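You operate a simulated robot arm through the tools that you are given. There is no shell and no other tool. Be economical: measure what you need, move in short steps, check, and stop when the job is done.

Carry out the task below with a simulated robot arm. There is one attempt and no reset: what you move stays moved.

TASK
Shut and vent the gate branch, couple its hose, open the air again.
Fine: vent till its gauge reads zero before coupling; the branch ends on air, the other branch as it was.

The check looks at the end state, three seconds after you hand in, the way a careful person would. Anything else that was tipped, shoved, dropped, spilled or broken makes it a failure.

THE ROBOT
A 6-joint arm with a two-finger gripper on a trunk, on a base that drives. Base frame: it is fixed to the floor where the robot stands at the start and does not move with it; the origin is under the middle of the robot, x ahead of it, y to its left, z up. Lengths are in mm, angles in rad, forces in N, time in s.
It reaches about 1023 mm from its shoulder. Its first joint turns from -2.897 to 2.897 rad. Places, roughly: air shut-off valve [1000, 2100, 1600]; dump valve [1300, 2100, 1200]; line regulator knob [1500, 2100, 1300]. Payload 2.45 kg.
Tool frame: the origin (TCP) lies between the finger pads and is the grasp point; the fingertips stand 26 mm ahead of it; z points along the fingers, y is the line along which they close. Largest opening 96 mm; the body of the gripper starts 69 mm behind the TCP.
Orientation is that of the tool frame in the base frame, as a unit quaternion [x, y, z, w]. With the fingers straight down and closing along the base's y, the tool's x points along the base's -x, its y along +y and its z along -z.

THE INTERFACE
- The arm moves only by the tool drive_tool. Its argument "steps" is a list of rows, each an object (a shift or turn left out is 0, a gripper value left out holds the last) with "slide": the shift along the tool's x, y, z in units of 30 mm (1.0 is 30 mm), a list of three; "dr": the turn, a rotation vector about the tool's x, y, z in units of 4 degrees (1.0 is 4 degrees), a list of three. In form: [{"slide": [tx, ty, tz], "dr": [ax, ay, az]}, ...]. A call has 1 to 8 rows; each row shifts and turns the commanded pose from where the row before left it, along the tool's axes as they then stand. "fingers" is the finger opening in mm, from 0 to 96, set as the call begins (left out, the last holds). A call with a number of a shift or a turn outside -1 to 1 is refused whole. A row lasts 0.2 s, in which the tool goes at most 50 mm and 0.15 rad; a call with a longer step from one row to the next is refused whole, and so is a gripper value outside its range. Where a pose cannot be reached the arm comes as near as it can. A force on the tool above 60 N (or 10 N above the force at the start of the call, whichever is more), or a blocked arm, ends the call early, and 0.2 s more pass. Each finger halts on what it meets, pressing with about 35 N; the grip force reading is that of the motor and also rises with nothing between the fingers. The clock runs only during rows and for 0.2 s after the last one: add rows that do not move to give the fingers time. It gives the time, the measured TCP pose, the force on the tool (base axes), the opening and the grip force at its end, in the units of the frame above (readings bear some noise), with the torque about the TCP (base axes, N m) and any sound that the robot's microphone picked up.
- Cameras (640 x 400 px; columns grow to the right, rows downward): "scene" is now at [28.8, 134.9, 1163.7]; the picture's right is [-0.25, -0.97, 0.00], its down [-0.13, 0.03, -0.99] and it looks along [0.96, -0.25, -0.13] (base axes); focal length 285 px, centre (320, 200). "wrist" rides on the gripper at [82, 3, -98] in the tool frame; the picture's right is [-0.04, 1.00, 0.00], its down [-0.73, -0.03, -0.68] and it looks along [-0.68, -0.03, 0.73] (tool axes); focal length 256 px, centre (320, 200). There is no depth. A picture from a camera that has moved, and an enlarged one, comes with that camera's place and axes in the base frame and with its lens.
- snapshot(camera): a new picture of that camera. No time passes.
- slide_trunk(by): slides the trunk up (or, below 0, down) by that many mm; the arm and the scene camera ride with it, the base frame stays. It gives what a move gives, with no picture.
- base_move(legs): drives the robot by 1 to 6 legs, each [ahead, turn to the left] in mm and rad, along the robot's own axes; the way and the turn of a leg run together, so that a leg with both is an arc; at most 1500 mm and 3.142 rad a leg. The arm and the cameras ride along, it lands a little off, and it stops where it bumps. It gives what a move gives.
- turn_head(pan, tilt): turns the head with the scene camera to pan (to the left, within 2.705 rad either way) and tilt (down, from -0.506 to 1.204), counted from straight ahead of the robot. It gives what a move gives.
- zoom(camera, box): a new picture of the part [left, top, right, bottom] of that camera's present view, enlarged. No time passes.
- close_job(): hands the job in; it is judged then, once.

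Work in short steps. Places have to be worked out from the pictures, the camera data and where the tool is seen: move nearer, look again, correct. Check each grasp and each placing, and mend what went wrong. You have 120 turns and 90 pictures in all, those below and enlarged ones among them. Open the gripper and draw the arm clear of the work before you hand the job in, unless the task says otherwise; then end with one line.

The tools are called as a command line: name --argument value ..., lists and objects as JSON in quotes. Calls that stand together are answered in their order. drive_tool: Moves the arm, as the interface text tells. Its arguments: {"type":"object","properties":{"steps":{"type":"array","items":{"type":"object","properties":{"slide":{"type":"array","items":{"type":"number"}},"dr":{"type":"array","items":{"type":"number"}}}}},"fingers":{"type":"number"}},"required":["steps"]} The other tools are called the same way: slide_trunk (by) slides the trunk up or down; base_move (legs) drives the base; turn_head (pan, tilt) turns the head that bears the scene camera; snapshot (camera) takes a picture; zoom (camera, box) takes an enlarged picture of a part of a camera's view; close_job () hands the job in.

At the start:

```text
time: 0.0
eef_pos: [487.2, 41.2, 999.0]
orientation: [-0.001, 1.0, 0.0, 0.001]
force: [0.7, -0.2, -0.2]
wrist_torque: [-0.03, -0.01, -0.01]
width: 95.9
gripper_force: 0.1
trunk travel left (down, up): [-150.0, 0.0]
robot x, y, heading: [-3.1, -1.2, 0.001]
head pan, tilt: [-0.253, 0.131]
```

scene: 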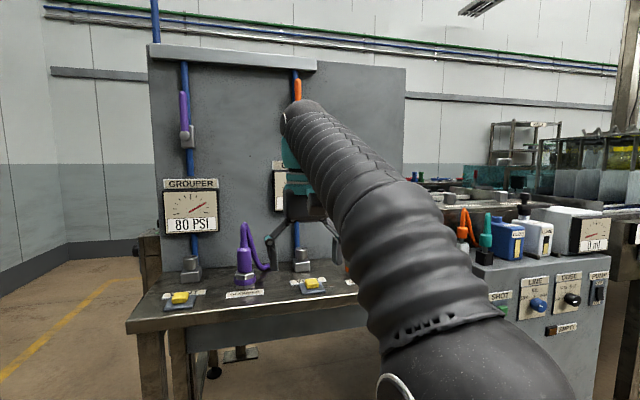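
wrist: 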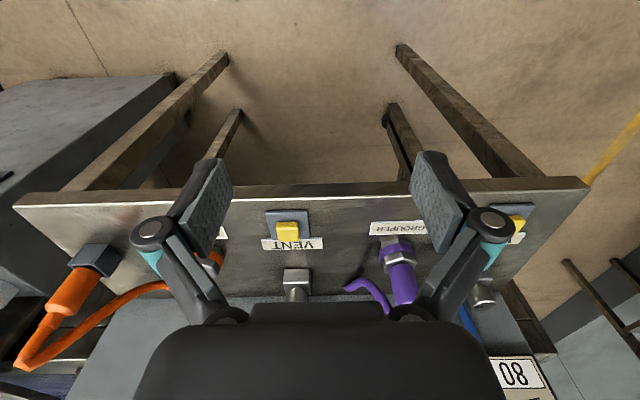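

The bench has a purple branch (GROUPER) and an orange one hidden by the arm. I look closer at both views.

zoom --camera "scene" --box '[130, 40, 370, 320]'

zoom --camera "wrist" --box '[0, 160, 600, 400]'

```text
1.43 times, centred on (250, 180) of scene
camera zoom: at [28.8, 134.9, 1163.7], right [-0.25, -0.97, 0.0], down [-0.13, 0.03, -0.99], along [0.96, -0.25, -0.13], focal length 407 px, centre (420, 229)
```

zoom: 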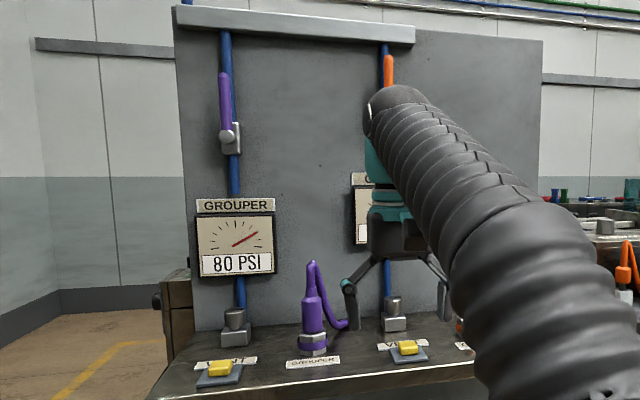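

```text
1.07 times, centred on (300, 280) of wrist (not enlarged: the box is as wide or as high as the picture)
camera zoom: at [404.6, 42.4, 1098.7], right [0.04, 1.0, 0.0], down [0.73, -0.03, 0.68], along [0.68, -0.03, -0.73], focal length 273 px, centre (341, 115)
```

zoom: 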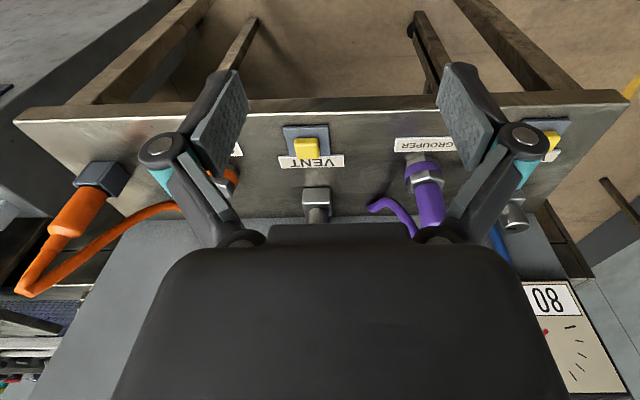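

The arm hides the gate branch. I swing the tool to the left and up/back a bit to get a clear view.

drive_tool --steps '[{"slide": [1, 1, 0]}, {"slide": [1, 1, 0]}, {"slide": [0, 1, 0]}, {"slide": [0, 1, 0]}, {"slide": [0, 1, 0]}, {"slide": [0, 1, 0]}, {"slide": [0, 1, 0]}, {"slide": [0, 1, 0]}]'

drive_tool --steps '[{"slide": [0, 1, 0]}, {"slide": [0, 1, 0]}, {"slide": [0, 1, 0]}, {"slide": [0, 1, 0]}]'

snapshot --camera "scene"

```text
time: 1.8
eef_pos: [424.1, 279.7, 991.5]
orientation: [0.0, 1.0, 0.001, 0.003]
force: [-1.5, -0.4, 0.0]
wrist_torque: [0.02, -0.02, 0.03]
width: 96.2
gripper_force: 0.1
out of reach, approached as far as the arm can: row 8
trunk travel left (down, up): [-150.0, 0.0]
robot x, y, heading: [-0.5, 0.7, 0.001]
head pan, tilt: [-0.253, 0.131]
```

```text
time: 2.8
eef_pos: [415.1, 388.7, 964.1]
orientation: [0.0, 1.0, 0.002, 0.003]
force: [-0.9, 0.0, 0.3]
wrist_torque: [0.03, -0.02, 0.0]
width: 95.9
gripper_force: 0.1
out of reach, approached as far as the arm can: row 1, 2, 3, 4
trunk travel left (down, up): [-150.0, 0.0]
robot x, y, heading: [0.3, 0.9, 0.003]
head pan, tilt: [-0.253, 0.131]
```

```text
85 pictures are left
camera scene: at [28.7, 134.8, 1163.7], right [-0.25, -0.97, 0.0], down [-0.13, 0.03, -0.99], along [0.96, -0.25, -0.13], focal length 285 px, centre (320, 200)
```

scene: 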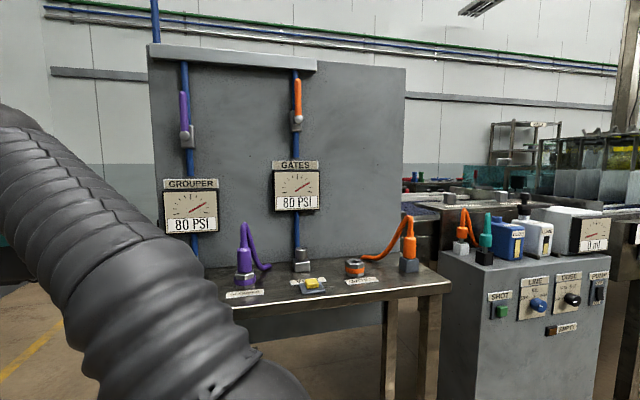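

Now the whole gate branch is visible. I zoom in.

zoom --camera "scene" --box '[220, 200, 460, 320]'

zoom --camera "scene" --box '[150, 50, 350, 230]'

zoom --camera "scene" --box '[440, 180, 640, 350]'

```text
2.67 times, centred on (340, 260) of scene
camera zoom: at [28.7, 134.8, 1163.7], right [-0.25, -0.97, 0.0], down [-0.13, 0.03, -0.99], along [0.96, -0.25, -0.13], focal length 760 px, centre (267, 40)
```

zoom: 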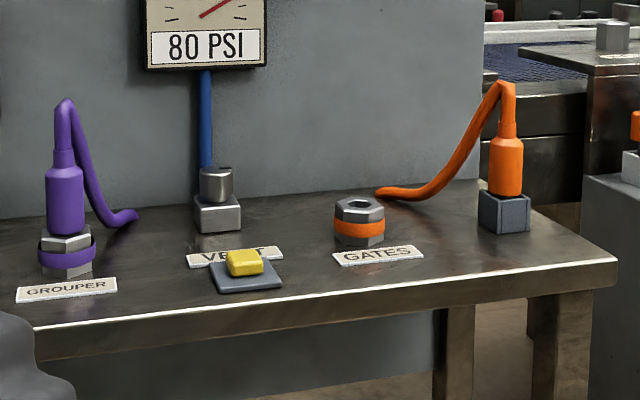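

```text
2.22 times, centred on (250, 140) of scene
camera zoom: at [28.7, 134.8, 1163.7], right [-0.25, -0.97, 0.0], down [-0.13, 0.03, -0.99], along [0.96, -0.25, -0.13], focal length 633 px, centre (476, 333)
```

zoom: 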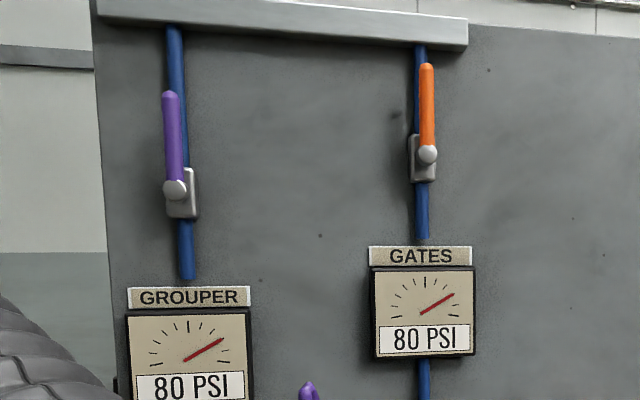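

```text
2.35 times, centred on (540, 265) of scene
camera zoom: at [28.7, 134.8, 1163.7], right [-0.25, -0.97, 0.0], down [-0.13, 0.03, -0.99], along [0.96, -0.25, -0.13], focal length 671 px, centre (-198, 47)
```

zoom: 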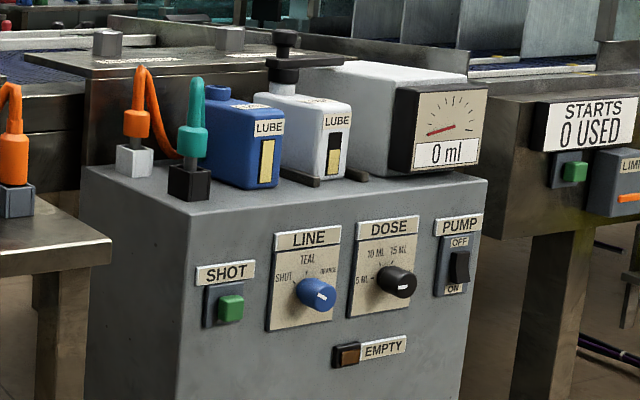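

Estimates: gate vent button ≈[663,-12,877], GATES fitting ≈[716,-140,900], parked orange plug ≈[708,-298,900+], lever pivot ≈[760,3,1270] with handle upward. The hinted "shut-off valve" lies far left; I glance there to be sure.

turn_head --pan 1.1 --tilt -0.1

snapshot --camera "scene"

turn_head --pan -0.2 --tilt 0.13

```text
time: 4.3
eef_pos: [415.0, 388.2, 963.8]
orientation: [0.0, 1.0, 0.002, 0.002]
force: [-0.2, 0.1, -0.8]
wrist_torque: [0.02, -0.01, 0.01]
width: 96.0
gripper_force: 0.0
trunk travel left (down, up): [-150.0, 0.0]
robot x, y, heading: [-0.4, 3.0, 0.003]
head pan, tilt: [1.1, -0.099]
```

```text
81 pictures are left
camera scene: at [-21.2, 235.9, 1184.4], right [0.89, -0.45, 0.0], down [0.04, 0.09, -1.0], along [0.45, 0.89, 0.1], focal length 285 px, centre (320, 200)
```

scene: 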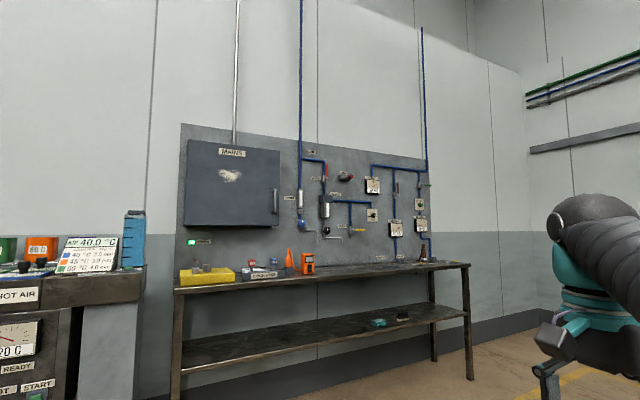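

```text
time: 5.8
eef_pos: [414.2, 389.9, 962.7]
orientation: [0.001, 1.0, 0.002, 0.002]
force: [0.9, -0.2, 0.1]
wrist_torque: [0.01, 0.01, -0.02]
width: 96.1
gripper_force: 0.0
trunk travel left (down, up): [-150.0, 0.0]
robot x, y, heading: [-2.4, -1.9, 0.001]
head pan, tilt: [-0.201, 0.129]
```

That is a separate mains panel; I leave it alone. Now I bring the tool back to the middle while turning the fingers to point ahead (+x).

drive_tool --steps '[{"slide": [0, -1, 0], "dr": [0, -1, 0]}, {"slide": [0, -1, 0], "dr": [0, -1, 0]}, {"slide": [0, -1, 0], "dr": [0, -1, 0]}, {"slide": [0, -1, 0], "dr": [0, -1, 0]}, {"slide": [0, -1, 0], "dr": [0, -1, 0]}, {"slide": [0, -1, 0], "dr": [0, -1, 0]}, {"slide": [0, -1, 0], "dr": [0, -1, 0]}, {"slide": [0, -1, 0], "dr": [0, -1, 0]}]'

drive_tool --steps '[{"slide": [0, -1, 0], "dr": [0, -1, 0]}, {"slide": [0, -1, 0], "dr": [0, -1, 0]}, {"slide": [0, -1, 0], "dr": [0, -1, 0]}, {"slide": [0, 0, 0], "dr": [0, -1, 0]}, {"slide": [0, 0, 0], "dr": [0, -1, 0]}, {"slide": [0, 0, 0], "dr": [0, -1, 0]}, {"slide": [0, 0, 0], "dr": [0, -1, 0]}, {"slide": [0, 0, 0], "dr": [0, -1, 0]}]'

drive_tool --steps '[{"slide": [-0.5, 0, 0], "dr": [0, -1, 0]}, {"slide": [-0.5, 0, 0], "dr": [0, -1, 0]}, {"slide": [-1, 0, 0], "dr": [0, -1, 0]}, {"slide": [-1, 0, 0], "dr": [0, -1, 0]}, {"slide": [-1, 0, 0], "dr": [0, -1, 0]}, {"slide": [-1, 0, 0], "dr": [0, -1, 0]}, {"slide": [-1, 0, 0], "dr": [0, -0.5, 0]}, {"slide": [-1, 0, 0]}]'

```text
time: 7.6
eef_pos: [414.2, 148.6, 962.3]
orientation: [0.0, 0.961, 0.001, 0.277]
force: [0.3, 0.4, -1.1]
wrist_torque: [-0.01, 0.02, -0.03]
width: 95.9
gripper_force: 0.2
trunk travel left (down, up): [-150.0, 0.0]
robot x, y, heading: [1.1, -1.4, 0.002]
head pan, tilt: [-0.201, 0.129]
```

```text
time: 9.4
eef_pos: [414.2, 59.0, 964.3]
orientation: [0.0, 0.848, 0.0, 0.53]
force: [0.2, 0.0, 0.5]
wrist_torque: [-0.02, 0.0, 0.0]
width: 96.0
gripper_force: 0.0
trunk travel left (down, up): [-150.0, 0.0]
robot x, y, heading: [0.1, -0.8, 0.002]
head pan, tilt: [-0.201, 0.129]
```

```text
time: 11.2
eef_pos: [452.7, 58.0, 1168.8]
orientation: [0.0, 0.707, 0.0, 0.708]
force: [-0.5, 0.1, -0.3]
wrist_torque: [0.0, -0.01, 0.04]
width: 96.1
gripper_force: 0.0
trunk travel left (down, up): [-150.0, 0.0]
robot x, y, heading: [-2.0, 0.9, -0.002]
head pan, tilt: [-0.201, 0.129]
```

Fingers point ahead now. I rise toward the lever height (z≈1330) and look with both cameras.

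drive_tool --steps '[{"slide": [-1, 0, 0]}, {"slide": [-1, 0, 0]}, {"slide": [-1, 0, 0]}, {"slide": [-1, 0, 0.5]}, {"slide": [-1, 0, 1]}]'

snapshot --camera "wrist"

snapshot --camera "scene"

```text
time: 12.4
eef_pos: [495.3, 60.5, 1320.4]
orientation: [0.0, 0.706, 0.0, 0.709]
force: [-0.3, -0.1, -0.2]
wrist_torque: [-0.01, 0.05, 0.02]
width: 95.9
gripper_force: 0.0
trunk travel left (down, up): [-150.0, 0.0]
robot x, y, heading: [0.3, -0.3, -0.002]
head pan, tilt: [-0.201, 0.129]
```

```text
80 pictures are left
camera wrist: at [398.3, 61.6, 1239.5], right [0.0, 1.0, 0.04], down [-0.68, -0.03, 0.73], along [0.73, -0.03, 0.68], focal length 256 px, centre (320, 200)
```

wrist: 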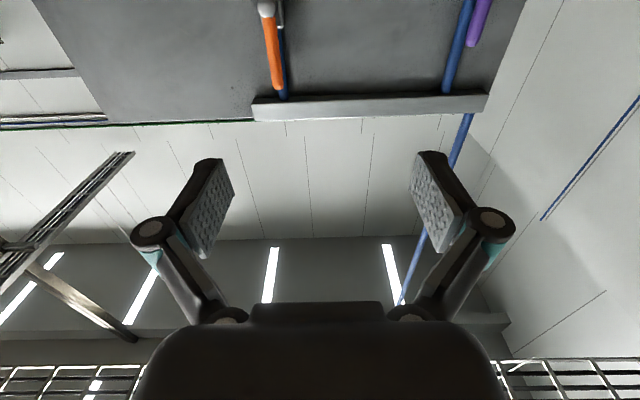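

```text
79 pictures are left
camera scene: at [29.3, 139.6, 1163.8], right [-0.2, -0.98, 0.0], down [-0.13, 0.03, -0.99], along [0.97, -0.2, -0.13], focal length 285 px, centre (320, 200)
```

scene: 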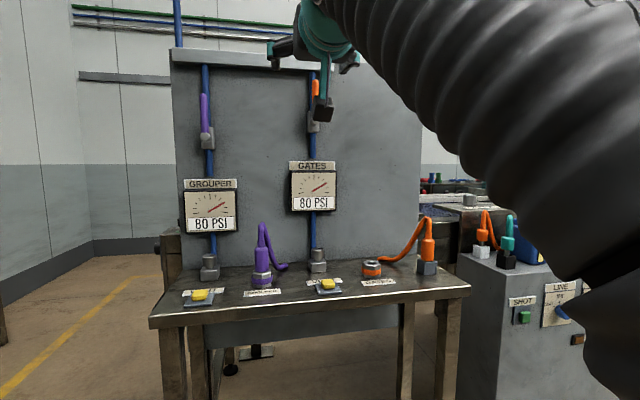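

Triangulated: handle from pivot ≈[775,-2,1274] up to top ≈1373. I move to straddle in front of the handle (x 690, y 0, z 1345) with a narrower opening.

drive_tool --fingers 60 --steps '[{"slide": [-0.8, -1, 1]}, {"slide": [0, -1, 1]}, {"slide": [0, 0, 1]}, {"slide": [0, 0, 1]}, {"slide": [0, 0, 1]}, {"slide": [0, 0, 1]}, {"slide": [0, 0, 0]}]'

snapshot --camera "wrist"

snapshot --camera "scene"

```text
time: 14.0
eef_pos: [666.3, -0.4, 1321.3]
orientation: [0.0, 0.708, 0.0, 0.707]
force: [0.5, -0.4, -0.2]
wrist_torque: [0.01, 0.0, 0.02]
width: 60.0
gripper_force: 0.1
out of reach, approached as far as the arm can: row 5, 6
trunk travel left (down, up): [-150.0, 0.0]
robot x, y, heading: [-2.8, 2.5, -0.001]
head pan, tilt: [-0.201, 0.129]
```

```text
78 pictures are left
camera wrist: at [567.3, 3.0, 1240.3], right [0.0, 1.0, 0.04], down [-0.68, -0.03, 0.73], along [0.73, -0.03, 0.68], focal length 256 px, centre (320, 200)
```

wrist: 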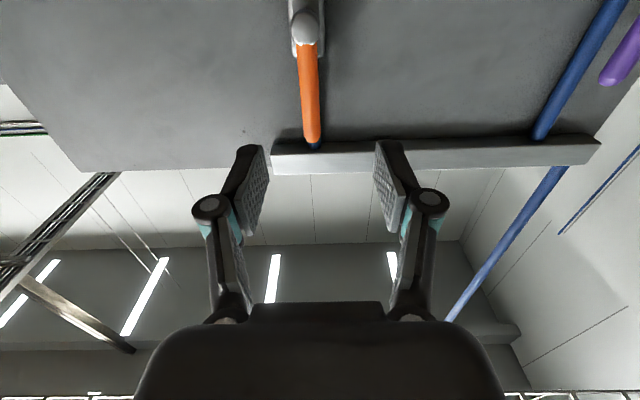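

```text
77 pictures are left
camera scene: at [29.9, 139.7, 1163.8], right [-0.2, -0.98, 0.0], down [-0.13, 0.03, -0.99], along [0.97, -0.2, -0.13], focal length 285 px, centre (320, 200)
```

scene: 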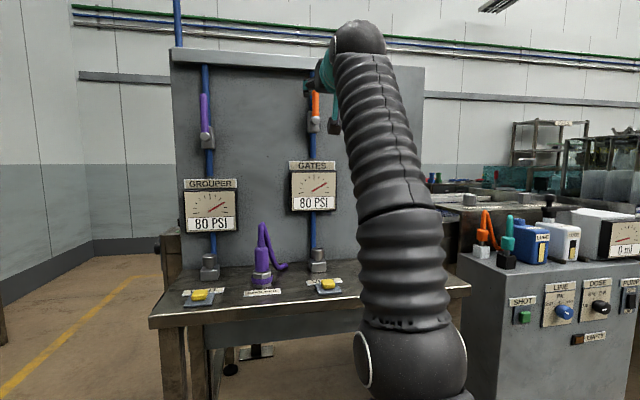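

The arm is at its reach limit; the lever seems at x≈780–835, y≈-10. I centre on it and drive the base ahead 90 mm, then look again.

drive_tool --steps '[{"slide": [0, -0.33, -0.5]}]'

base_move --legs '[[90, 0]]'

snapshot --camera "wrist"

snapshot --camera "scene"

```text
time: 14.4
eef_pos: [652.2, -8.1, 1326.6]
orientation: [0.0, 0.707, 0.0, 0.707]
force: [-0.1, 0.4, -0.7]
wrist_torque: [0.0, 0.0, -0.02]
width: 60.0
gripper_force: 0.0
out of reach, approached as far as the arm can: row 1
trunk travel left (down, up): [-150.0, 0.0]
robot x, y, heading: [0.5, -0.7, 0.001]
head pan, tilt: [-0.201, 0.129]
```

```text
time: 15.5
eef_pos: [742.0, -8.3, 1324.4]
orientation: [0.0, 0.708, 0.0, 0.706]
force: [0.6, -0.2, -0.6]
wrist_torque: [0.0, 0.0, -0.04]
width: 60.2
gripper_force: 0.0
trunk travel left (down, up): [-150.0, 0.0]
robot x, y, heading: [88.0, -1.5, -0.001]
head pan, tilt: [-0.201, 0.129]
```

```text
76 pictures are left
camera wrist: at [643.4, -6.7, 1244.5], right [0.0, 1.0, 0.04], down [-0.68, -0.03, 0.73], along [0.74, -0.03, 0.68], focal length 256 px, centre (320, 200)
```

wrist: 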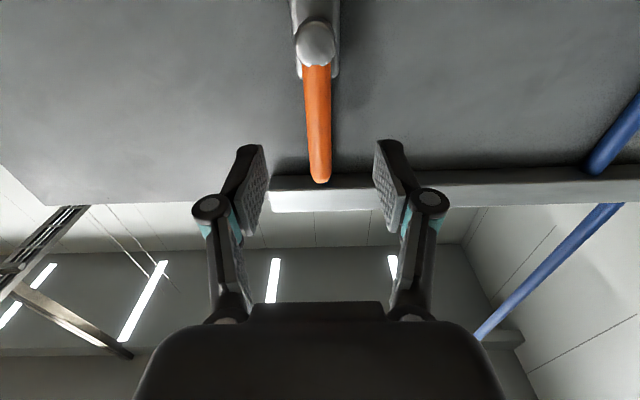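

```text
75 pictures are left
camera scene: at [119.0, 139.7, 1163.8], right [-0.2, -0.98, 0.0], down [-0.13, 0.03, -0.99], along [0.97, -0.2, -0.13], focal length 285 px, centre (320, 200)
```

scene: 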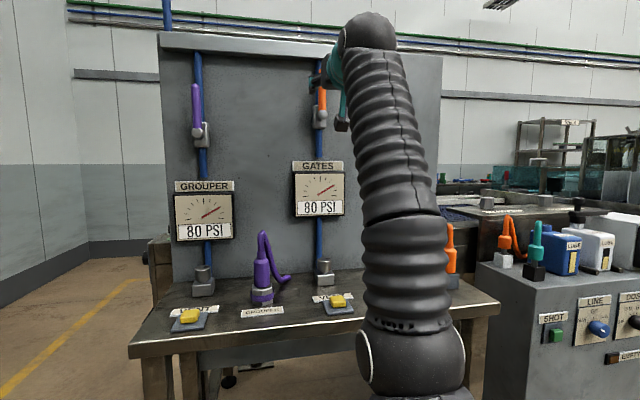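

Now the fix is better: lever at x≈830, y≈-11, pivot z≈1283, top z≈1391. I drive 75 mm more ahead so the fingers straddle the handle.

base_move --legs '[[75, 0]]'

drive_tool --steps '[{"slide": [0, 0, 0]}, {"slide": [-0.4, 0, 0]}, {"slide": [0, 0, 0]}]'

snapshot --camera "wrist"

snapshot --camera "scene"

```text
time: 16.5
eef_pos: [816.3, -7.7, 1324.8]
orientation: [0.0, 0.707, 0.0, 0.707]
force: [0.5, -0.1, 0.8]
wrist_torque: [0.01, -0.03, 0.02]
width: 60.2
gripper_force: 0.1
trunk travel left (down, up): [-150.0, 0.0]
robot x, y, heading: [163.6, -0.9, -0.004]
head pan, tilt: [-0.201, 0.129]
```

```text
time: 17.3
eef_pos: [813.2, -8.7, 1327.0]
orientation: [0.0, 0.708, -0.001, 0.706]
force: [0.2, -0.2, 0.3]
wrist_torque: [0.02, -0.02, -0.03]
width: 60.2
gripper_force: 0.0
out of reach, approached as far as the arm can: row 2
trunk travel left (down, up): [-150.0, 0.0]
robot x, y, heading: [168.1, -1.1, 0.001]
head pan, tilt: [-0.201, 0.129]
```

```text
74 pictures are left
camera wrist: at [714.3, -7.0, 1247.0], right [0.0, 1.0, 0.04], down [-0.68, -0.03, 0.73], along [0.74, -0.03, 0.68], focal length 256 px, centre (320, 200)
```

wrist: 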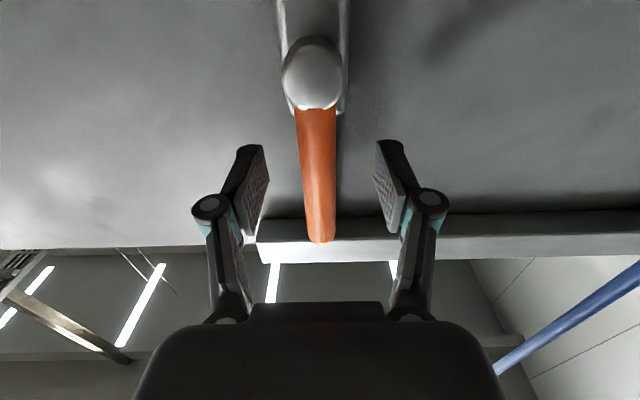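

```text
73 pictures are left
camera scene: at [194.3, 139.7, 1163.8], right [-0.2, -0.98, 0.0], down [-0.13, 0.03, -0.99], along [0.97, -0.2, -0.13], focal length 285 px, centre (320, 200)
```

scene: 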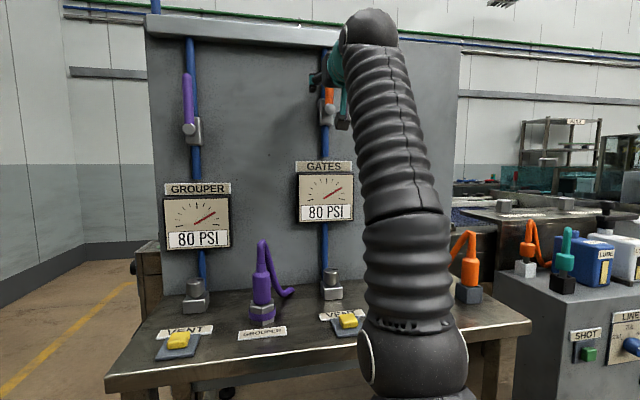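

The fingers straddle the handle (TCP 44 mm above pivot). I narrow the opening and turn the handle clockwise (top toward -y) along an arc, 32° first.

drive_tool --fingers 24 --steps '[{"slide": [0, -0.08, 0]}, {"slide": [0, 0, 0]}, {"slide": [0, -0.1, 0], "dr": [0, 0, 1]}, {"slide": [0, -0.1, 0], "dr": [0, 0, 1]}, {"slide": [0, -0.1, 0], "dr": [0, 0, 1]}, {"slide": [0, -0.1, 0], "dr": [0, 0, 1]}, {"slide": [0, -0.1, 0], "dr": [0, 0, 1]}, {"slide": [0, -0.1, 0], "dr": [0, 0, 1]}]'

snapshot --camera "wrist"

```text
time: 19.1
eef_pos: [813.7, -30.0, 1325.8]
orientation: [0.147, 0.693, 0.148, 0.691]
force: [-0.8, 1.0, -0.1]
wrist_torque: [0.0, 0.02, 0.02]
width: 24.7
gripper_force: 0.5
trunk travel left (down, up): [-150.0, 0.0]
robot x, y, heading: [163.0, 1.3, 0.002]
head pan, tilt: [-0.201, 0.129]
```

```text
72 pictures are left
camera wrist: at [714.9, 6.0, 1254.1], right [0.0, 0.9, 0.44], down [-0.68, -0.33, 0.66], along [0.74, -0.3, 0.61], focal length 256 px, centre (320, 200)
```

wrist: 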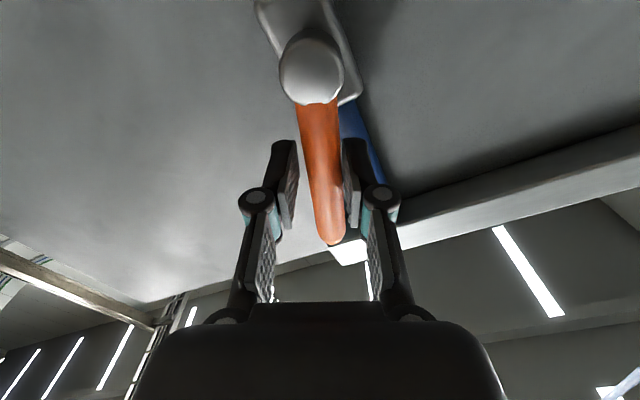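

The handle turns easily with about 1 N. I continue the arc.

drive_tool --steps '[{"slide": [0.01, -0.105, 0], "dr": [0, 0, 1]}, {"slide": [0.01, -0.105, 0], "dr": [0, 0, 1]}, {"slide": [0.01, -0.105, 0], "dr": [0, 0, 1]}, {"slide": [0.01, -0.105, 0], "dr": [0, 0, 1]}, {"slide": [0.01, -0.105, 0], "dr": [0, 0, 1]}, {"slide": [0.01, -0.105, 0], "dr": [0, 0, 1]}, {"slide": [0.01, -0.105, 0], "dr": [0, 0, 1]}, {"slide": [0.01, -0.105, 0], "dr": [0, 0, 1]}]'

drive_tool --steps '[{"slide": [0.01, -0.105, 0], "dr": [0, 0, 1]}, {"slide": [0.01, -0.105, 0], "dr": [0, 0, 1]}, {"slide": [0.01, -0.105, 0], "dr": [0, 0, 1]}, {"slide": [0.01, -0.105, 0], "dr": [0, 0, 1]}, {"slide": [0.01, -0.105, 0], "dr": [0, 0, 1]}, {"slide": [0.01, -0.105, 0], "dr": [0, 0, 1]}, {"slide": [0.01, -0.105, 0], "dr": [0, 0, 1]}, {"slide": [0.01, -0.105, 0], "dr": [0, 0, 1]}]'

snapshot --camera "wrist"

zoom --camera "scene" --box '[140, 40, 380, 260]'

```text
time: 20.9
eef_pos: [818.6, -47.8, 1321.8]
orientation: [0.334, 0.625, 0.331, 0.623]
force: [-0.2, -0.5, -0.3]
wrist_torque: [0.01, 0.01, -0.01]
width: 24.2
gripper_force: 0.1
out of reach, approached as far as the arm can: row 2, 4, 6, 8
trunk travel left (down, up): [-150.0, 0.0]
robot x, y, heading: [166.2, 0.4, 0.002]
head pan, tilt: [-0.201, 0.129]
```

```text
time: 22.8
eef_pos: [826.3, -58.9, 1316.3]
orientation: [0.494, 0.511, 0.485, 0.511]
force: [-28.2, -11.4, -27.1]
wrist_torque: [-1.74, 0.06, -0.23]
width: 36.1
gripper_force: 45.0
out of reach, approached as far as the arm can: row 2, 4, 6, 7
trunk travel left (down, up): [-150.0, 0.0]
robot x, y, heading: [161.7, 1.3, -0.008]
head pan, tilt: [-0.201, 0.129]
stopped in row 8: the force on the tool passed its limit at 61 N (the readings are from after the stop); the commanded pose is now the measured one
```

```text
71 pictures are left
camera wrist: at [729.0, 21.1, 1317.5], right [0.01, 0.0, 1.0], down [-0.68, -0.73, 0.01], along [0.73, -0.69, -0.01], focal length 256 px, centre (320, 200)
```

wrist: 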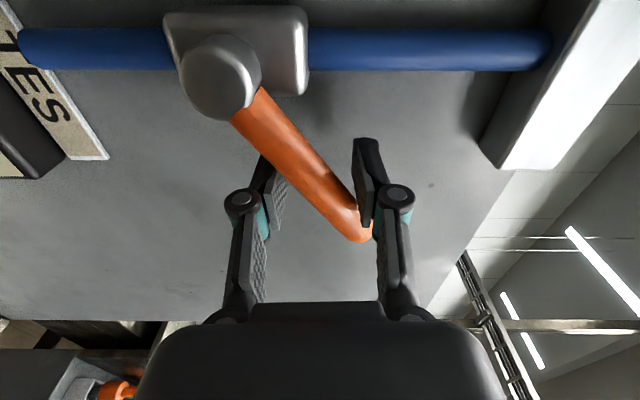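

```text
1.82 times, centred on (260, 150) of scene
camera zoom: at [193.5, 138.2, 1164.1], right [-0.2, -0.98, 0.0], down [-0.12, 0.03, -0.99], along [0.97, -0.2, -0.13], focal length 518 px, centre (429, 291)
```

zoom: 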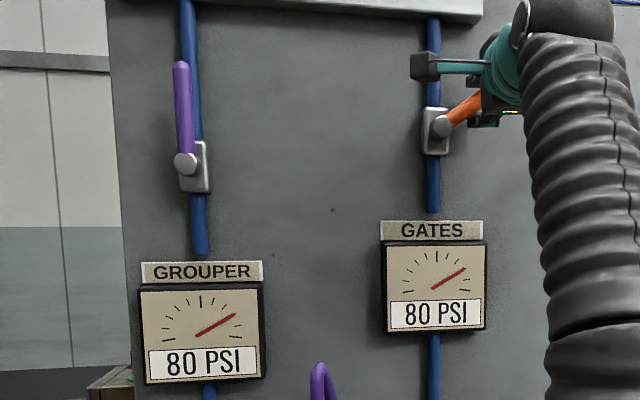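

The lever is at ~57°; the reach limit swallowed the downward part of the arc. The tool is fully turned now, so I simply move down (tool -y), pressing the lever with the upper finger.

drive_tool --fingers 38 --steps '[{"slide": [0, 0, -0.2]}, {"slide": [0, -0.25, 0]}, {"slide": [0, -0.25, 0]}, {"slide": [0, -0.25, 0]}, {"slide": [0, -0.25, 0]}, {"slide": [0, -0.25, 0]}, {"slide": [0, -0.15, 0]}]'

snapshot --camera "wrist"

zoom --camera "scene" --box '[140, 40, 380, 260]'

```text
time: 24.4
eef_pos: [841.3, -60.5, 1308.9]
orientation: [0.493, 0.511, 0.488, 0.508]
force: [0.6, 1.2, 0.1]
wrist_torque: [-0.01, 0.01, 0.05]
width: 38.0
gripper_force: 0.1
out of reach, approached as far as the arm can: row 2, 3, 4, 5, 6, 7
trunk travel left (down, up): [-150.0, 0.0]
robot x, y, heading: [162.6, -2.3, -0.002]
head pan, tilt: [-0.201, 0.129]
```

```text
69 pictures are left
camera wrist: at [743.2, 20.1, 1309.8], right [0.01, 0.0, 1.0], down [-0.68, -0.73, 0.0], along [0.73, -0.68, -0.01], focal length 256 px, centre (320, 200)
```

wrist: 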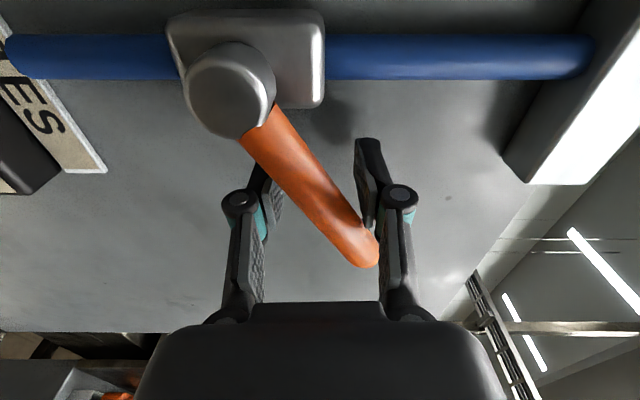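

```text
1.82 times, centred on (260, 150) of scene
camera zoom: at [194.6, 139.5, 1163.8], right [-0.2, -0.98, 0.0], down [-0.13, 0.03, -0.99], along [0.97, -0.2, -0.13], focal length 518 px, centre (429, 291)
```

zoom: 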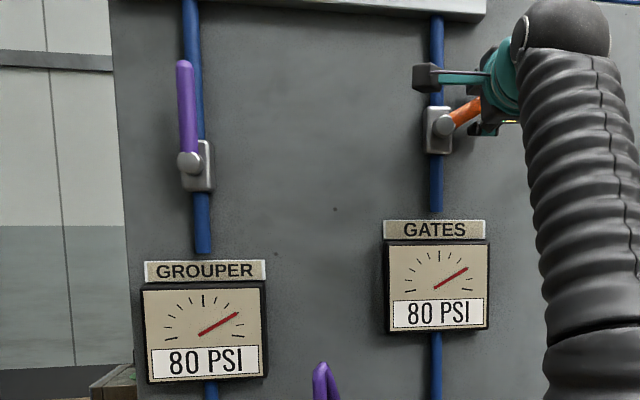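

Downward motion runs into an arm-posture limit, but the trunk can carry the whole arm down. I lower the trunk in steps to press the lever down.

slide_trunk --by -20

slide_trunk --by -15

snapshot --camera "wrist"

```text
time: 25.1
eef_pos: [842.5, -61.9, 1287.0]
orientation: [0.492, 0.51, 0.488, 0.509]
force: [0.2, -1.0, -0.3]
wrist_torque: [-0.02, 0.0, -0.01]
width: 37.8
gripper_force: 0.1
trunk travel left (down, up): [-130.0, 20.0]
robot x, y, heading: [166.6, -0.5, -0.007]
head pan, tilt: [-0.201, 0.129]
```

```text
time: 25.7
eef_pos: [842.1, -60.0, 1272.9]
orientation: [0.494, 0.51, 0.488, 0.509]
force: [0.3, -0.8, -0.5]
wrist_torque: [0.0, 0.01, -0.01]
width: 38.1
gripper_force: 0.1
trunk travel left (down, up): [-115.0, 35.0]
robot x, y, heading: [162.8, -0.8, -0.01]
head pan, tilt: [-0.201, 0.129]
```

```text
67 pictures are left
camera wrist: at [743.1, 20.2, 1274.8], right [0.01, 0.0, 1.0], down [-0.68, -0.73, 0.0], along [0.73, -0.68, -0.01], focal length 256 px, centre (320, 200)
```

wrist: 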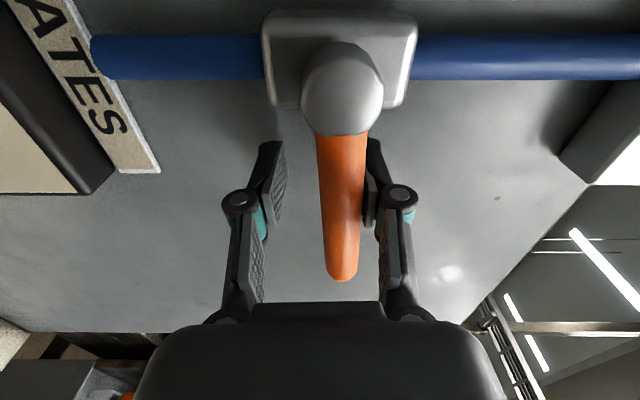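

The lever looks horizontal. I press a few more mm to make sure it is at its stop, then check the gauges.

slide_trunk --by -3

zoom --camera "scene" --box '[140, 40, 380, 260]'

snapshot --camera "wrist"

```text
time: 26.2
eef_pos: [841.3, -62.1, 1270.5]
orientation: [0.493, 0.51, 0.488, 0.509]
force: [0.2, -1.5, 0.7]
wrist_torque: [0.03, 0.0, 0.0]
width: 38.9
gripper_force: 0.1
trunk travel left (down, up): [-112.0, 38.0]
robot x, y, heading: [166.8, 3.1, -0.007]
head pan, tilt: [-0.201, 0.129]
```

```text
1.82 times, centred on (260, 150) of scene
camera zoom: at [194.6, 139.4, 1125.8], right [-0.2, -0.98, 0.0], down [-0.13, 0.03, -0.99], along [0.97, -0.2, -0.13], focal length 518 px, centre (429, 291)
```

zoom: 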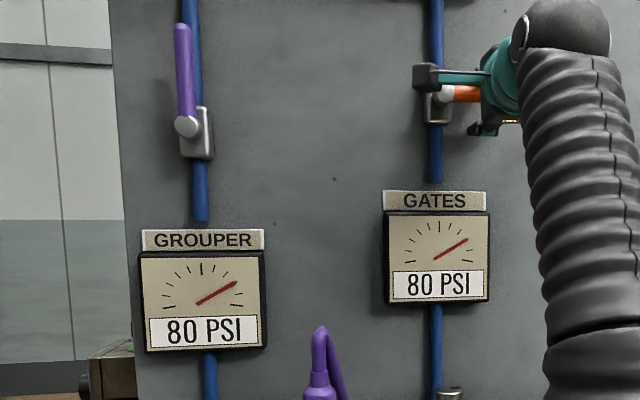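

```text
65 pictures are left
camera wrist: at [743.0, 20.1, 1272.0], right [0.01, 0.0, 1.0], down [-0.68, -0.73, 0.0], along [0.73, -0.68, -0.01], focal length 256 px, centre (320, 200)
```

wrist: 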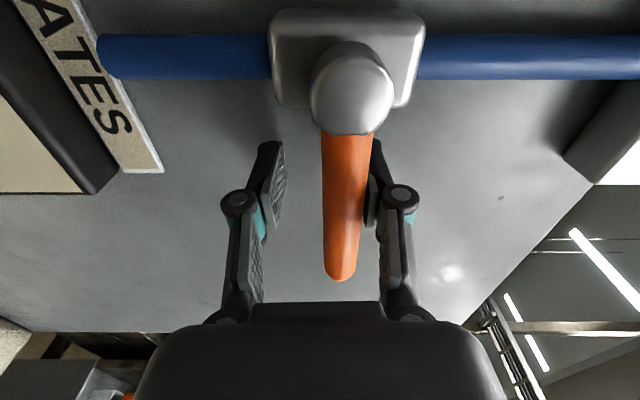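

Lever is at ~90° (shut), gauge still 80 as expected before venting. I back the base out straight, clear of the lever.

base_move --legs '[[-165, 0]]'

drive_tool --steps '[{"slide": [0, 0, -1], "dr": [0, 0, -1]}, {"slide": [0, 0, -1], "dr": [0, 0, -1]}, {"slide": [0, 0, -1], "dr": [0, 0, -1]}, {"slide": [0, 0, -1], "dr": [0, 0, -1]}, {"slide": [0, 0, -1], "dr": [0, 0, -1]}, {"slide": [0, 0, 0], "dr": [0, 0, -1]}, {"slide": [0, 0, 0], "dr": [0, 0, -1]}, {"slide": [0, 0, 0], "dr": [0, 0, -1]}]'

drive_tool --steps '[{"dr": [0, 0, -1]}, {"dr": [0, 0, -1]}, {"dr": [0, 0, -1]}, {"dr": [0, 0, -1]}, {"dr": [0, 0, -1]}, {"dr": [0, 0, -1]}, {"dr": [0, 0, -1]}, {"dr": [0, 0, -1]}]'

drive_tool --steps '[{"dr": [0, 0, -1]}, {"dr": [0, 0, -1]}, {"dr": [0, 0, -1]}, {"dr": [0, 0, -1]}, {"dr": [0, 0, -1]}, {"dr": [0, 0, -1]}, {"dr": [0, 0, -0.5]}]'

snapshot --camera "scene"

```text
time: 27.6
eef_pos: [675.4, -62.4, 1270.3]
orientation: [0.494, 0.509, 0.487, 0.51]
force: [0.6, -0.1, 0.5]
wrist_torque: [-0.02, 0.0, -0.02]
width: 37.9
gripper_force: 0.0
trunk travel left (down, up): [-112.0, 38.0]
robot x, y, heading: [0.6, -0.7, -0.008]
head pan, tilt: [-0.201, 0.129]
```

```text
time: 29.4
eef_pos: [550.8, -67.1, 1326.4]
orientation: [0.334, 0.626, 0.327, 0.624]
force: [-0.3, 0.7, -0.3]
wrist_torque: [0.0, -0.01, 0.01]
width: 38.2
gripper_force: 0.2
out of reach, approached as far as the arm can: row 1, 2, 3, 4, 5
trunk travel left (down, up): [-112.0, 38.0]
robot x, y, heading: [-1.4, 1.8, -0.007]
head pan, tilt: [-0.201, 0.129]
```

```text
time: 31.2
eef_pos: [551.0, -66.2, 1326.7]
orientation: [0.148, 0.694, 0.141, 0.69]
force: [-0.3, 0.2, -0.6]
wrist_torque: [-0.01, 0.01, -0.02]
width: 37.9
gripper_force: 0.0
trunk travel left (down, up): [-112.0, 38.0]
robot x, y, heading: [-1.9, 1.8, -0.005]
head pan, tilt: [-0.201, 0.129]
```

```text
time: 32.8
eef_pos: [550.2, -66.5, 1326.2]
orientation: [-0.011, 0.71, -0.016, 0.704]
force: [-0.1, 0.2, 0.1]
wrist_torque: [0.0, 0.02, 0.01]
width: 37.9
gripper_force: 0.0
trunk travel left (down, up): [-112.0, 38.0]
robot x, y, heading: [-1.3, 0.6, -0.002]
head pan, tilt: [-0.201, 0.129]
```

```text
64 pictures are left
camera scene: at [29.6, 140.2, 1125.8], right [-0.21, -0.98, 0.0], down [-0.13, 0.03, -0.99], along [0.97, -0.2, -0.13], focal length 285 px, centre (320, 200)
```

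scene: 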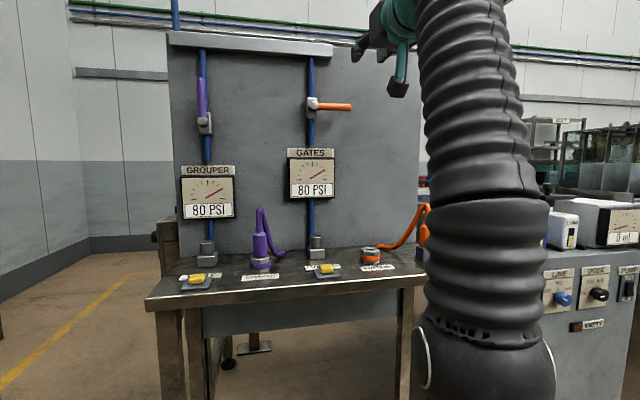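

The orange handle is horizontal, gate branch shut. Now I turn the fingers downward while descending, to press the gate's vent button.

drive_tool --fingers 0 --steps '[{"dr": [0, 1, 0]}, {"dr": [0, 1, 0]}, {"dr": [0, 1, 0]}, {"dr": [0, 1, 0]}, {"dr": [0, 1, 0]}, {"dr": [0, 1, 0]}, {"dr": [0, 1, 0]}, {"dr": [0, 1, 0]}]'

drive_tool --steps '[{"slide": [0.6, 0, 0.3], "dr": [0, 1, 0]}, {"slide": [0.55, 0, 0.4], "dr": [0, 1, 0]}, {"slide": [0.5, 0, 0.45], "dr": [0, 1, 0]}, {"slide": [0.5, 0, 0.5], "dr": [0, 1, 0]}, {"slide": [0.45, 0, 0.55], "dr": [0, 1, 0]}, {"slide": [0.4, 0, 0.6], "dr": [0, 1, 0]}, {"slide": [0.35, 0, 0.65], "dr": [0, 1, 0]}, {"slide": [0.3, 0, 0.7], "dr": [0, 1, 0]}]'

drive_tool --steps '[{"slide": [0.2, 0, 0.7], "dr": [0, 1, 0]}, {"slide": [0.2, 0, 0.7], "dr": [0, 1, 0]}, {"slide": [0.1, 0, 0.7], "dr": [0, 1, 0]}, {"slide": [0.1, 0, 0.7], "dr": [0, 1, 0]}, {"slide": [0, 0, 0.7], "dr": [0, 1, 0]}, {"slide": [0, 0, 0.7], "dr": [0, 1, 0]}, {"slide": [0, 0, 0], "dr": [0, 0.5, 0]}]'

snapshot --camera "wrist"

```text
time: 34.6
eef_pos: [526.4, -68.1, 1258.4]
orientation: [-0.008, 0.821, -0.018, 0.57]
force: [-0.3, 0.0, -0.4]
wrist_torque: [-0.03, 0.04, 0.03]
width: 0.5
gripper_force: 28.2
out of reach, approached as far as the arm can: row 1, 2, 3, 4, 5, 6, 7, 8
trunk travel left (down, up): [-112.0, 38.0]
robot x, y, heading: [-0.2, 1.3, -0.002]
head pan, tilt: [-0.201, 0.129]
```

```text
time: 36.4
eef_pos: [567.8, -74.4, 1105.1]
orientation: [-0.003, 0.947, -0.019, 0.322]
force: [-0.4, 0.5, 0.5]
wrist_torque: [-0.04, -0.01, -0.01]
width: 0.0
gripper_force: 28.1
out of reach, approached as far as the arm can: row 3, 5, 7
trunk travel left (down, up): [-112.0, 38.0]
robot x, y, heading: [-1.0, 2.2, -0.006]
head pan, tilt: [-0.201, 0.129]
```

```text
time: 38.0
eef_pos: [609.2, -79.9, 974.6]
orientation: [0.002, 0.995, -0.02, 0.102]
force: [-0.1, 0.2, -0.3]
wrist_torque: [0.01, 0.01, 0.0]
width: 0.2
gripper_force: 28.6
out of reach, approached as far as the arm can: row 7
trunk travel left (down, up): [-112.0, 38.0]
robot x, y, heading: [-0.8, -0.5, -0.004]
head pan, tilt: [-0.201, 0.129]
```

```text
63 pictures are left
camera wrist: at [508.3, -73.9, 1054.9], right [0.05, 1.0, -0.03], down [0.58, 0.0, 0.81], along [0.81, -0.06, -0.58], focal length 256 px, centre (320, 200)
```

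wrist: 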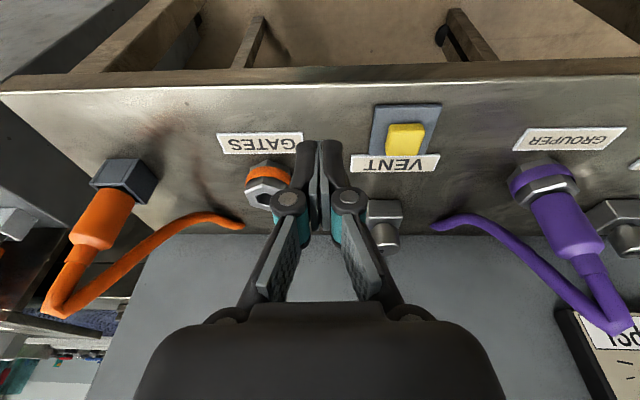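

Clear view: vent button at ≈[663,-12,877], GATES fitting top ≈[698,-140,905], plug body top ≈[719,-307,965]. I go above the button with closed fingers.

drive_tool --steps '[{"slide": [-0.4, 0.8, 0]}, {"slide": [-0.4, 0.8, 0]}, {"slide": [-0.4, 0.8, 0]}, {"slide": [0, 0, 0.7]}, {"slide": [0, 0, 0.7]}]'

snapshot --camera "wrist"

snapshot --camera "scene"

```text
time: 39.2
eef_pos: [638.9, -8.6, 922.1]
orientation: [0.001, 0.995, -0.019, 0.101]
force: [-0.2, -0.7, -1.7]
wrist_torque: [0.02, 0.02, 0.01]
width: 0.0
gripper_force: 28.8
out of reach, approached as far as the arm can: row 1, 2, 3
trunk travel left (down, up): [-112.0, 38.0]
robot x, y, heading: [-3.3, 2.7, -0.01]
head pan, tilt: [-0.201, 0.129]
```

```text
62 pictures are left
camera wrist: at [540.0, -2.5, 1002.4], right [0.05, 1.0, -0.03], down [0.58, 0.0, 0.81], along [0.81, -0.06, -0.58], focal length 256 px, centre (320, 200)
```

wrist: 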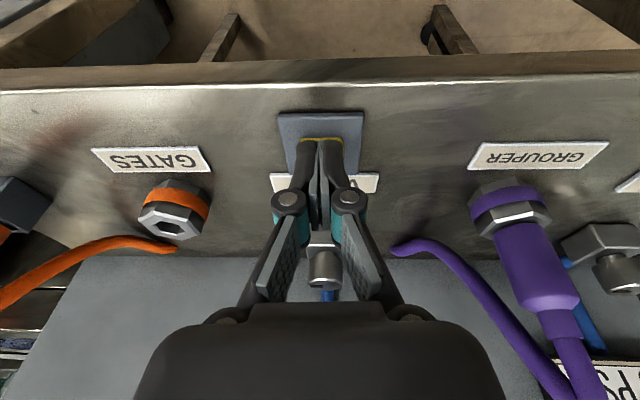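

```text
61 pictures are left
camera scene: at [29.6, 140.2, 1125.8], right [-0.21, -0.98, 0.0], down [-0.13, 0.03, -0.99], along [0.97, -0.2, -0.13], focal length 285 px, centre (320, 200)
```

scene: 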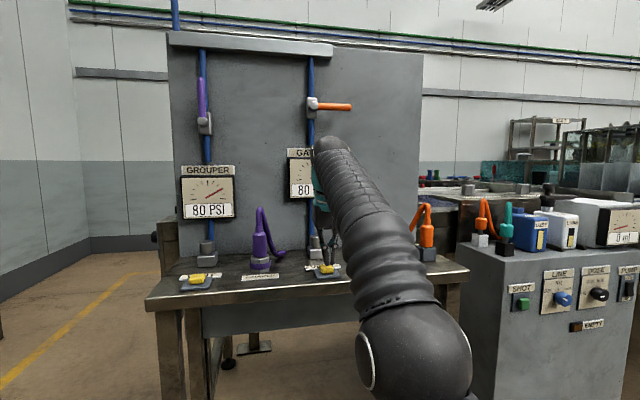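

Fingertips are just above the button. I move slightly ahead and press down in small steps.

drive_tool --steps '[{"slide": [-0.45, -0.05, 0.3]}, {"slide": [0, 0, 0.2]}, {"slide": [0, 0, 0.15]}, {"slide": [0, 0, 0.1]}]'

zoom --camera "scene" --box '[260, 130, 380, 290]'

```text
time: 40.2
eef_pos: [656.7, -10.7, 902.7]
orientation: [0.001, 0.995, -0.02, 0.1]
force: [0.1, 0.0, 3.5]
wrist_torque: [-0.03, 0.03, 0.0]
width: 6.1
gripper_force: 28.4
trunk travel left (down, up): [-112.0, 38.0]
robot x, y, heading: [-2.3, 0.6, -0.006]
head pan, tilt: [-0.201, 0.129]
heard: click
```

```text
2.50 times, centred on (320, 210) of scene
camera zoom: at [29.5, 140.2, 1125.9], right [-0.21, -0.98, 0.0], down [-0.13, 0.03, -0.99], along [0.97, -0.2, -0.13], focal length 712 px, centre (320, 175)
```

zoom: 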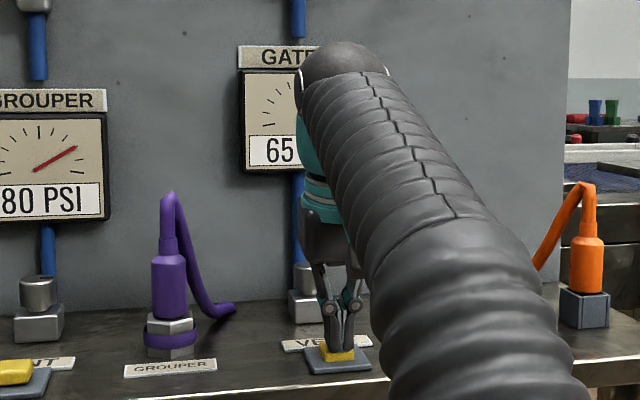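

Click; the gate gauge is falling (65). I hold the button for more time.

drive_tool --steps '[{"slide": [0, 0, 0]}, {"slide": [0, 0, 0]}, {"slide": [0, 0, 0]}, {"slide": [0, 0, 0]}, {"slide": [0, 0, 0]}, {"slide": [0, 0, 0]}, {"slide": [0, 0, 0]}, {"slide": [0, 0, 0]}]'

drive_tool --steps '[{"slide": [0, 0, 0]}, {"slide": [0, 0, 0]}, {"slide": [0, 0, 0]}, {"slide": [0, 0, 0]}, {"slide": [0, 0, 0]}, {"slide": [0, 0, 0]}, {"slide": [0, 0, 0]}, {"slide": [0, 0, 0]}]'

zoom --camera "scene" --box '[260, 130, 380, 290]'

```text
time: 42.0
eef_pos: [656.4, -9.7, 902.4]
orientation: [0.002, 0.995, -0.02, 0.101]
force: [0.4, -0.6, 1.8]
wrist_torque: [0.0, -0.01, -0.03]
width: 5.9
gripper_force: 28.4
trunk travel left (down, up): [-112.0, 38.0]
robot x, y, heading: [-0.4, 4.3, -0.008]
head pan, tilt: [-0.201, 0.129]
```

```text
time: 43.8
eef_pos: [657.8, -9.8, 903.1]
orientation: [0.002, 0.995, -0.019, 0.102]
force: [-1.2, 0.1, 2.5]
wrist_torque: [0.03, 0.01, 0.04]
width: 6.1
gripper_force: 28.6
trunk travel left (down, up): [-112.0, 38.0]
robot x, y, heading: [-1.0, 5.2, -0.004]
head pan, tilt: [-0.201, 0.129]
```

```text
2.50 times, centred on (320, 210) of scene
camera zoom: at [29.5, 140.2, 1125.8], right [-0.21, -0.98, 0.0], down [-0.13, 0.03, -0.99], along [0.97, -0.2, -0.13], focal length 712 px, centre (320, 175)
```

zoom: 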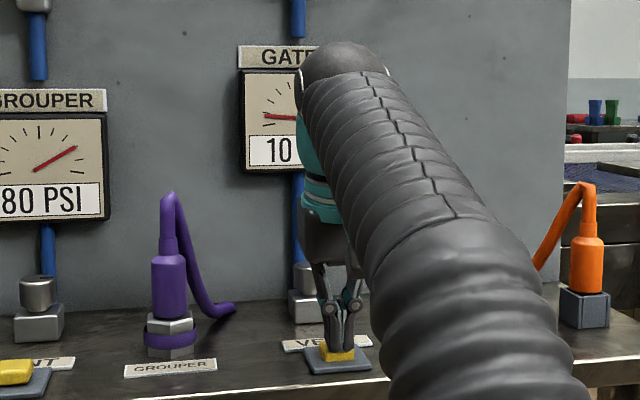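

10 PSI and falling; I hold longer.

drive_tool --steps '[{"slide": [0, 0, 0]}, {"slide": [0, 0, 0]}, {"slide": [0, 0, 0]}, {"slide": [0, 0, 0]}, {"slide": [0, 0, 0]}, {"slide": [0, 0, 0]}, {"slide": [0, 0, 0]}, {"slide": [0, 0, 0]}]'

drive_tool --steps '[{"slide": [0, 0, 0]}, {"slide": [0, 0, 0]}, {"slide": [0, 0, 0]}, {"slide": [0, 0, 0]}, {"slide": [0, 0, 0]}, {"slide": [0, 0, 0]}, {"slide": [0, 0, 0]}, {"slide": [0, 0, 0]}]'

zoom --camera "scene" --box '[260, 130, 380, 290]'

```text
time: 45.6
eef_pos: [657.4, -9.8, 902.5]
orientation: [0.001, 0.995, -0.02, 0.101]
force: [-0.6, 0.0, 1.6]
wrist_torque: [0.02, 0.05, 0.02]
width: 6.1
gripper_force: 28.5
trunk travel left (down, up): [-112.0, 38.0]
robot x, y, heading: [2.8, 2.9, -0.001]
head pan, tilt: [-0.201, 0.129]
```

```text
time: 47.4
eef_pos: [658.1, -10.7, 902.3]
orientation: [0.001, 0.995, -0.019, 0.101]
force: [-0.8, 0.9, 1.5]
wrist_torque: [0.02, 0.0, 0.02]
width: 5.9
gripper_force: 28.3
trunk travel left (down, up): [-112.0, 38.0]
robot x, y, heading: [-0.6, 2.6, -0.006]
head pan, tilt: [-0.201, 0.129]
```

```text
2.50 times, centred on (320, 210) of scene
camera zoom: at [29.5, 140.2, 1125.8], right [-0.21, -0.98, 0.0], down [-0.13, 0.03, -0.99], along [0.97, -0.2, -0.13], focal length 712 px, centre (320, 175)
```

zoom: 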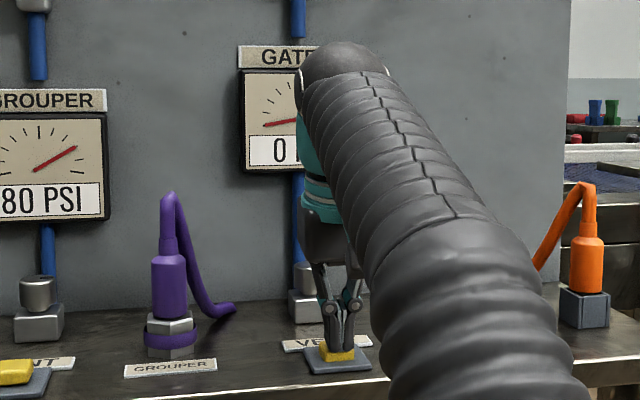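

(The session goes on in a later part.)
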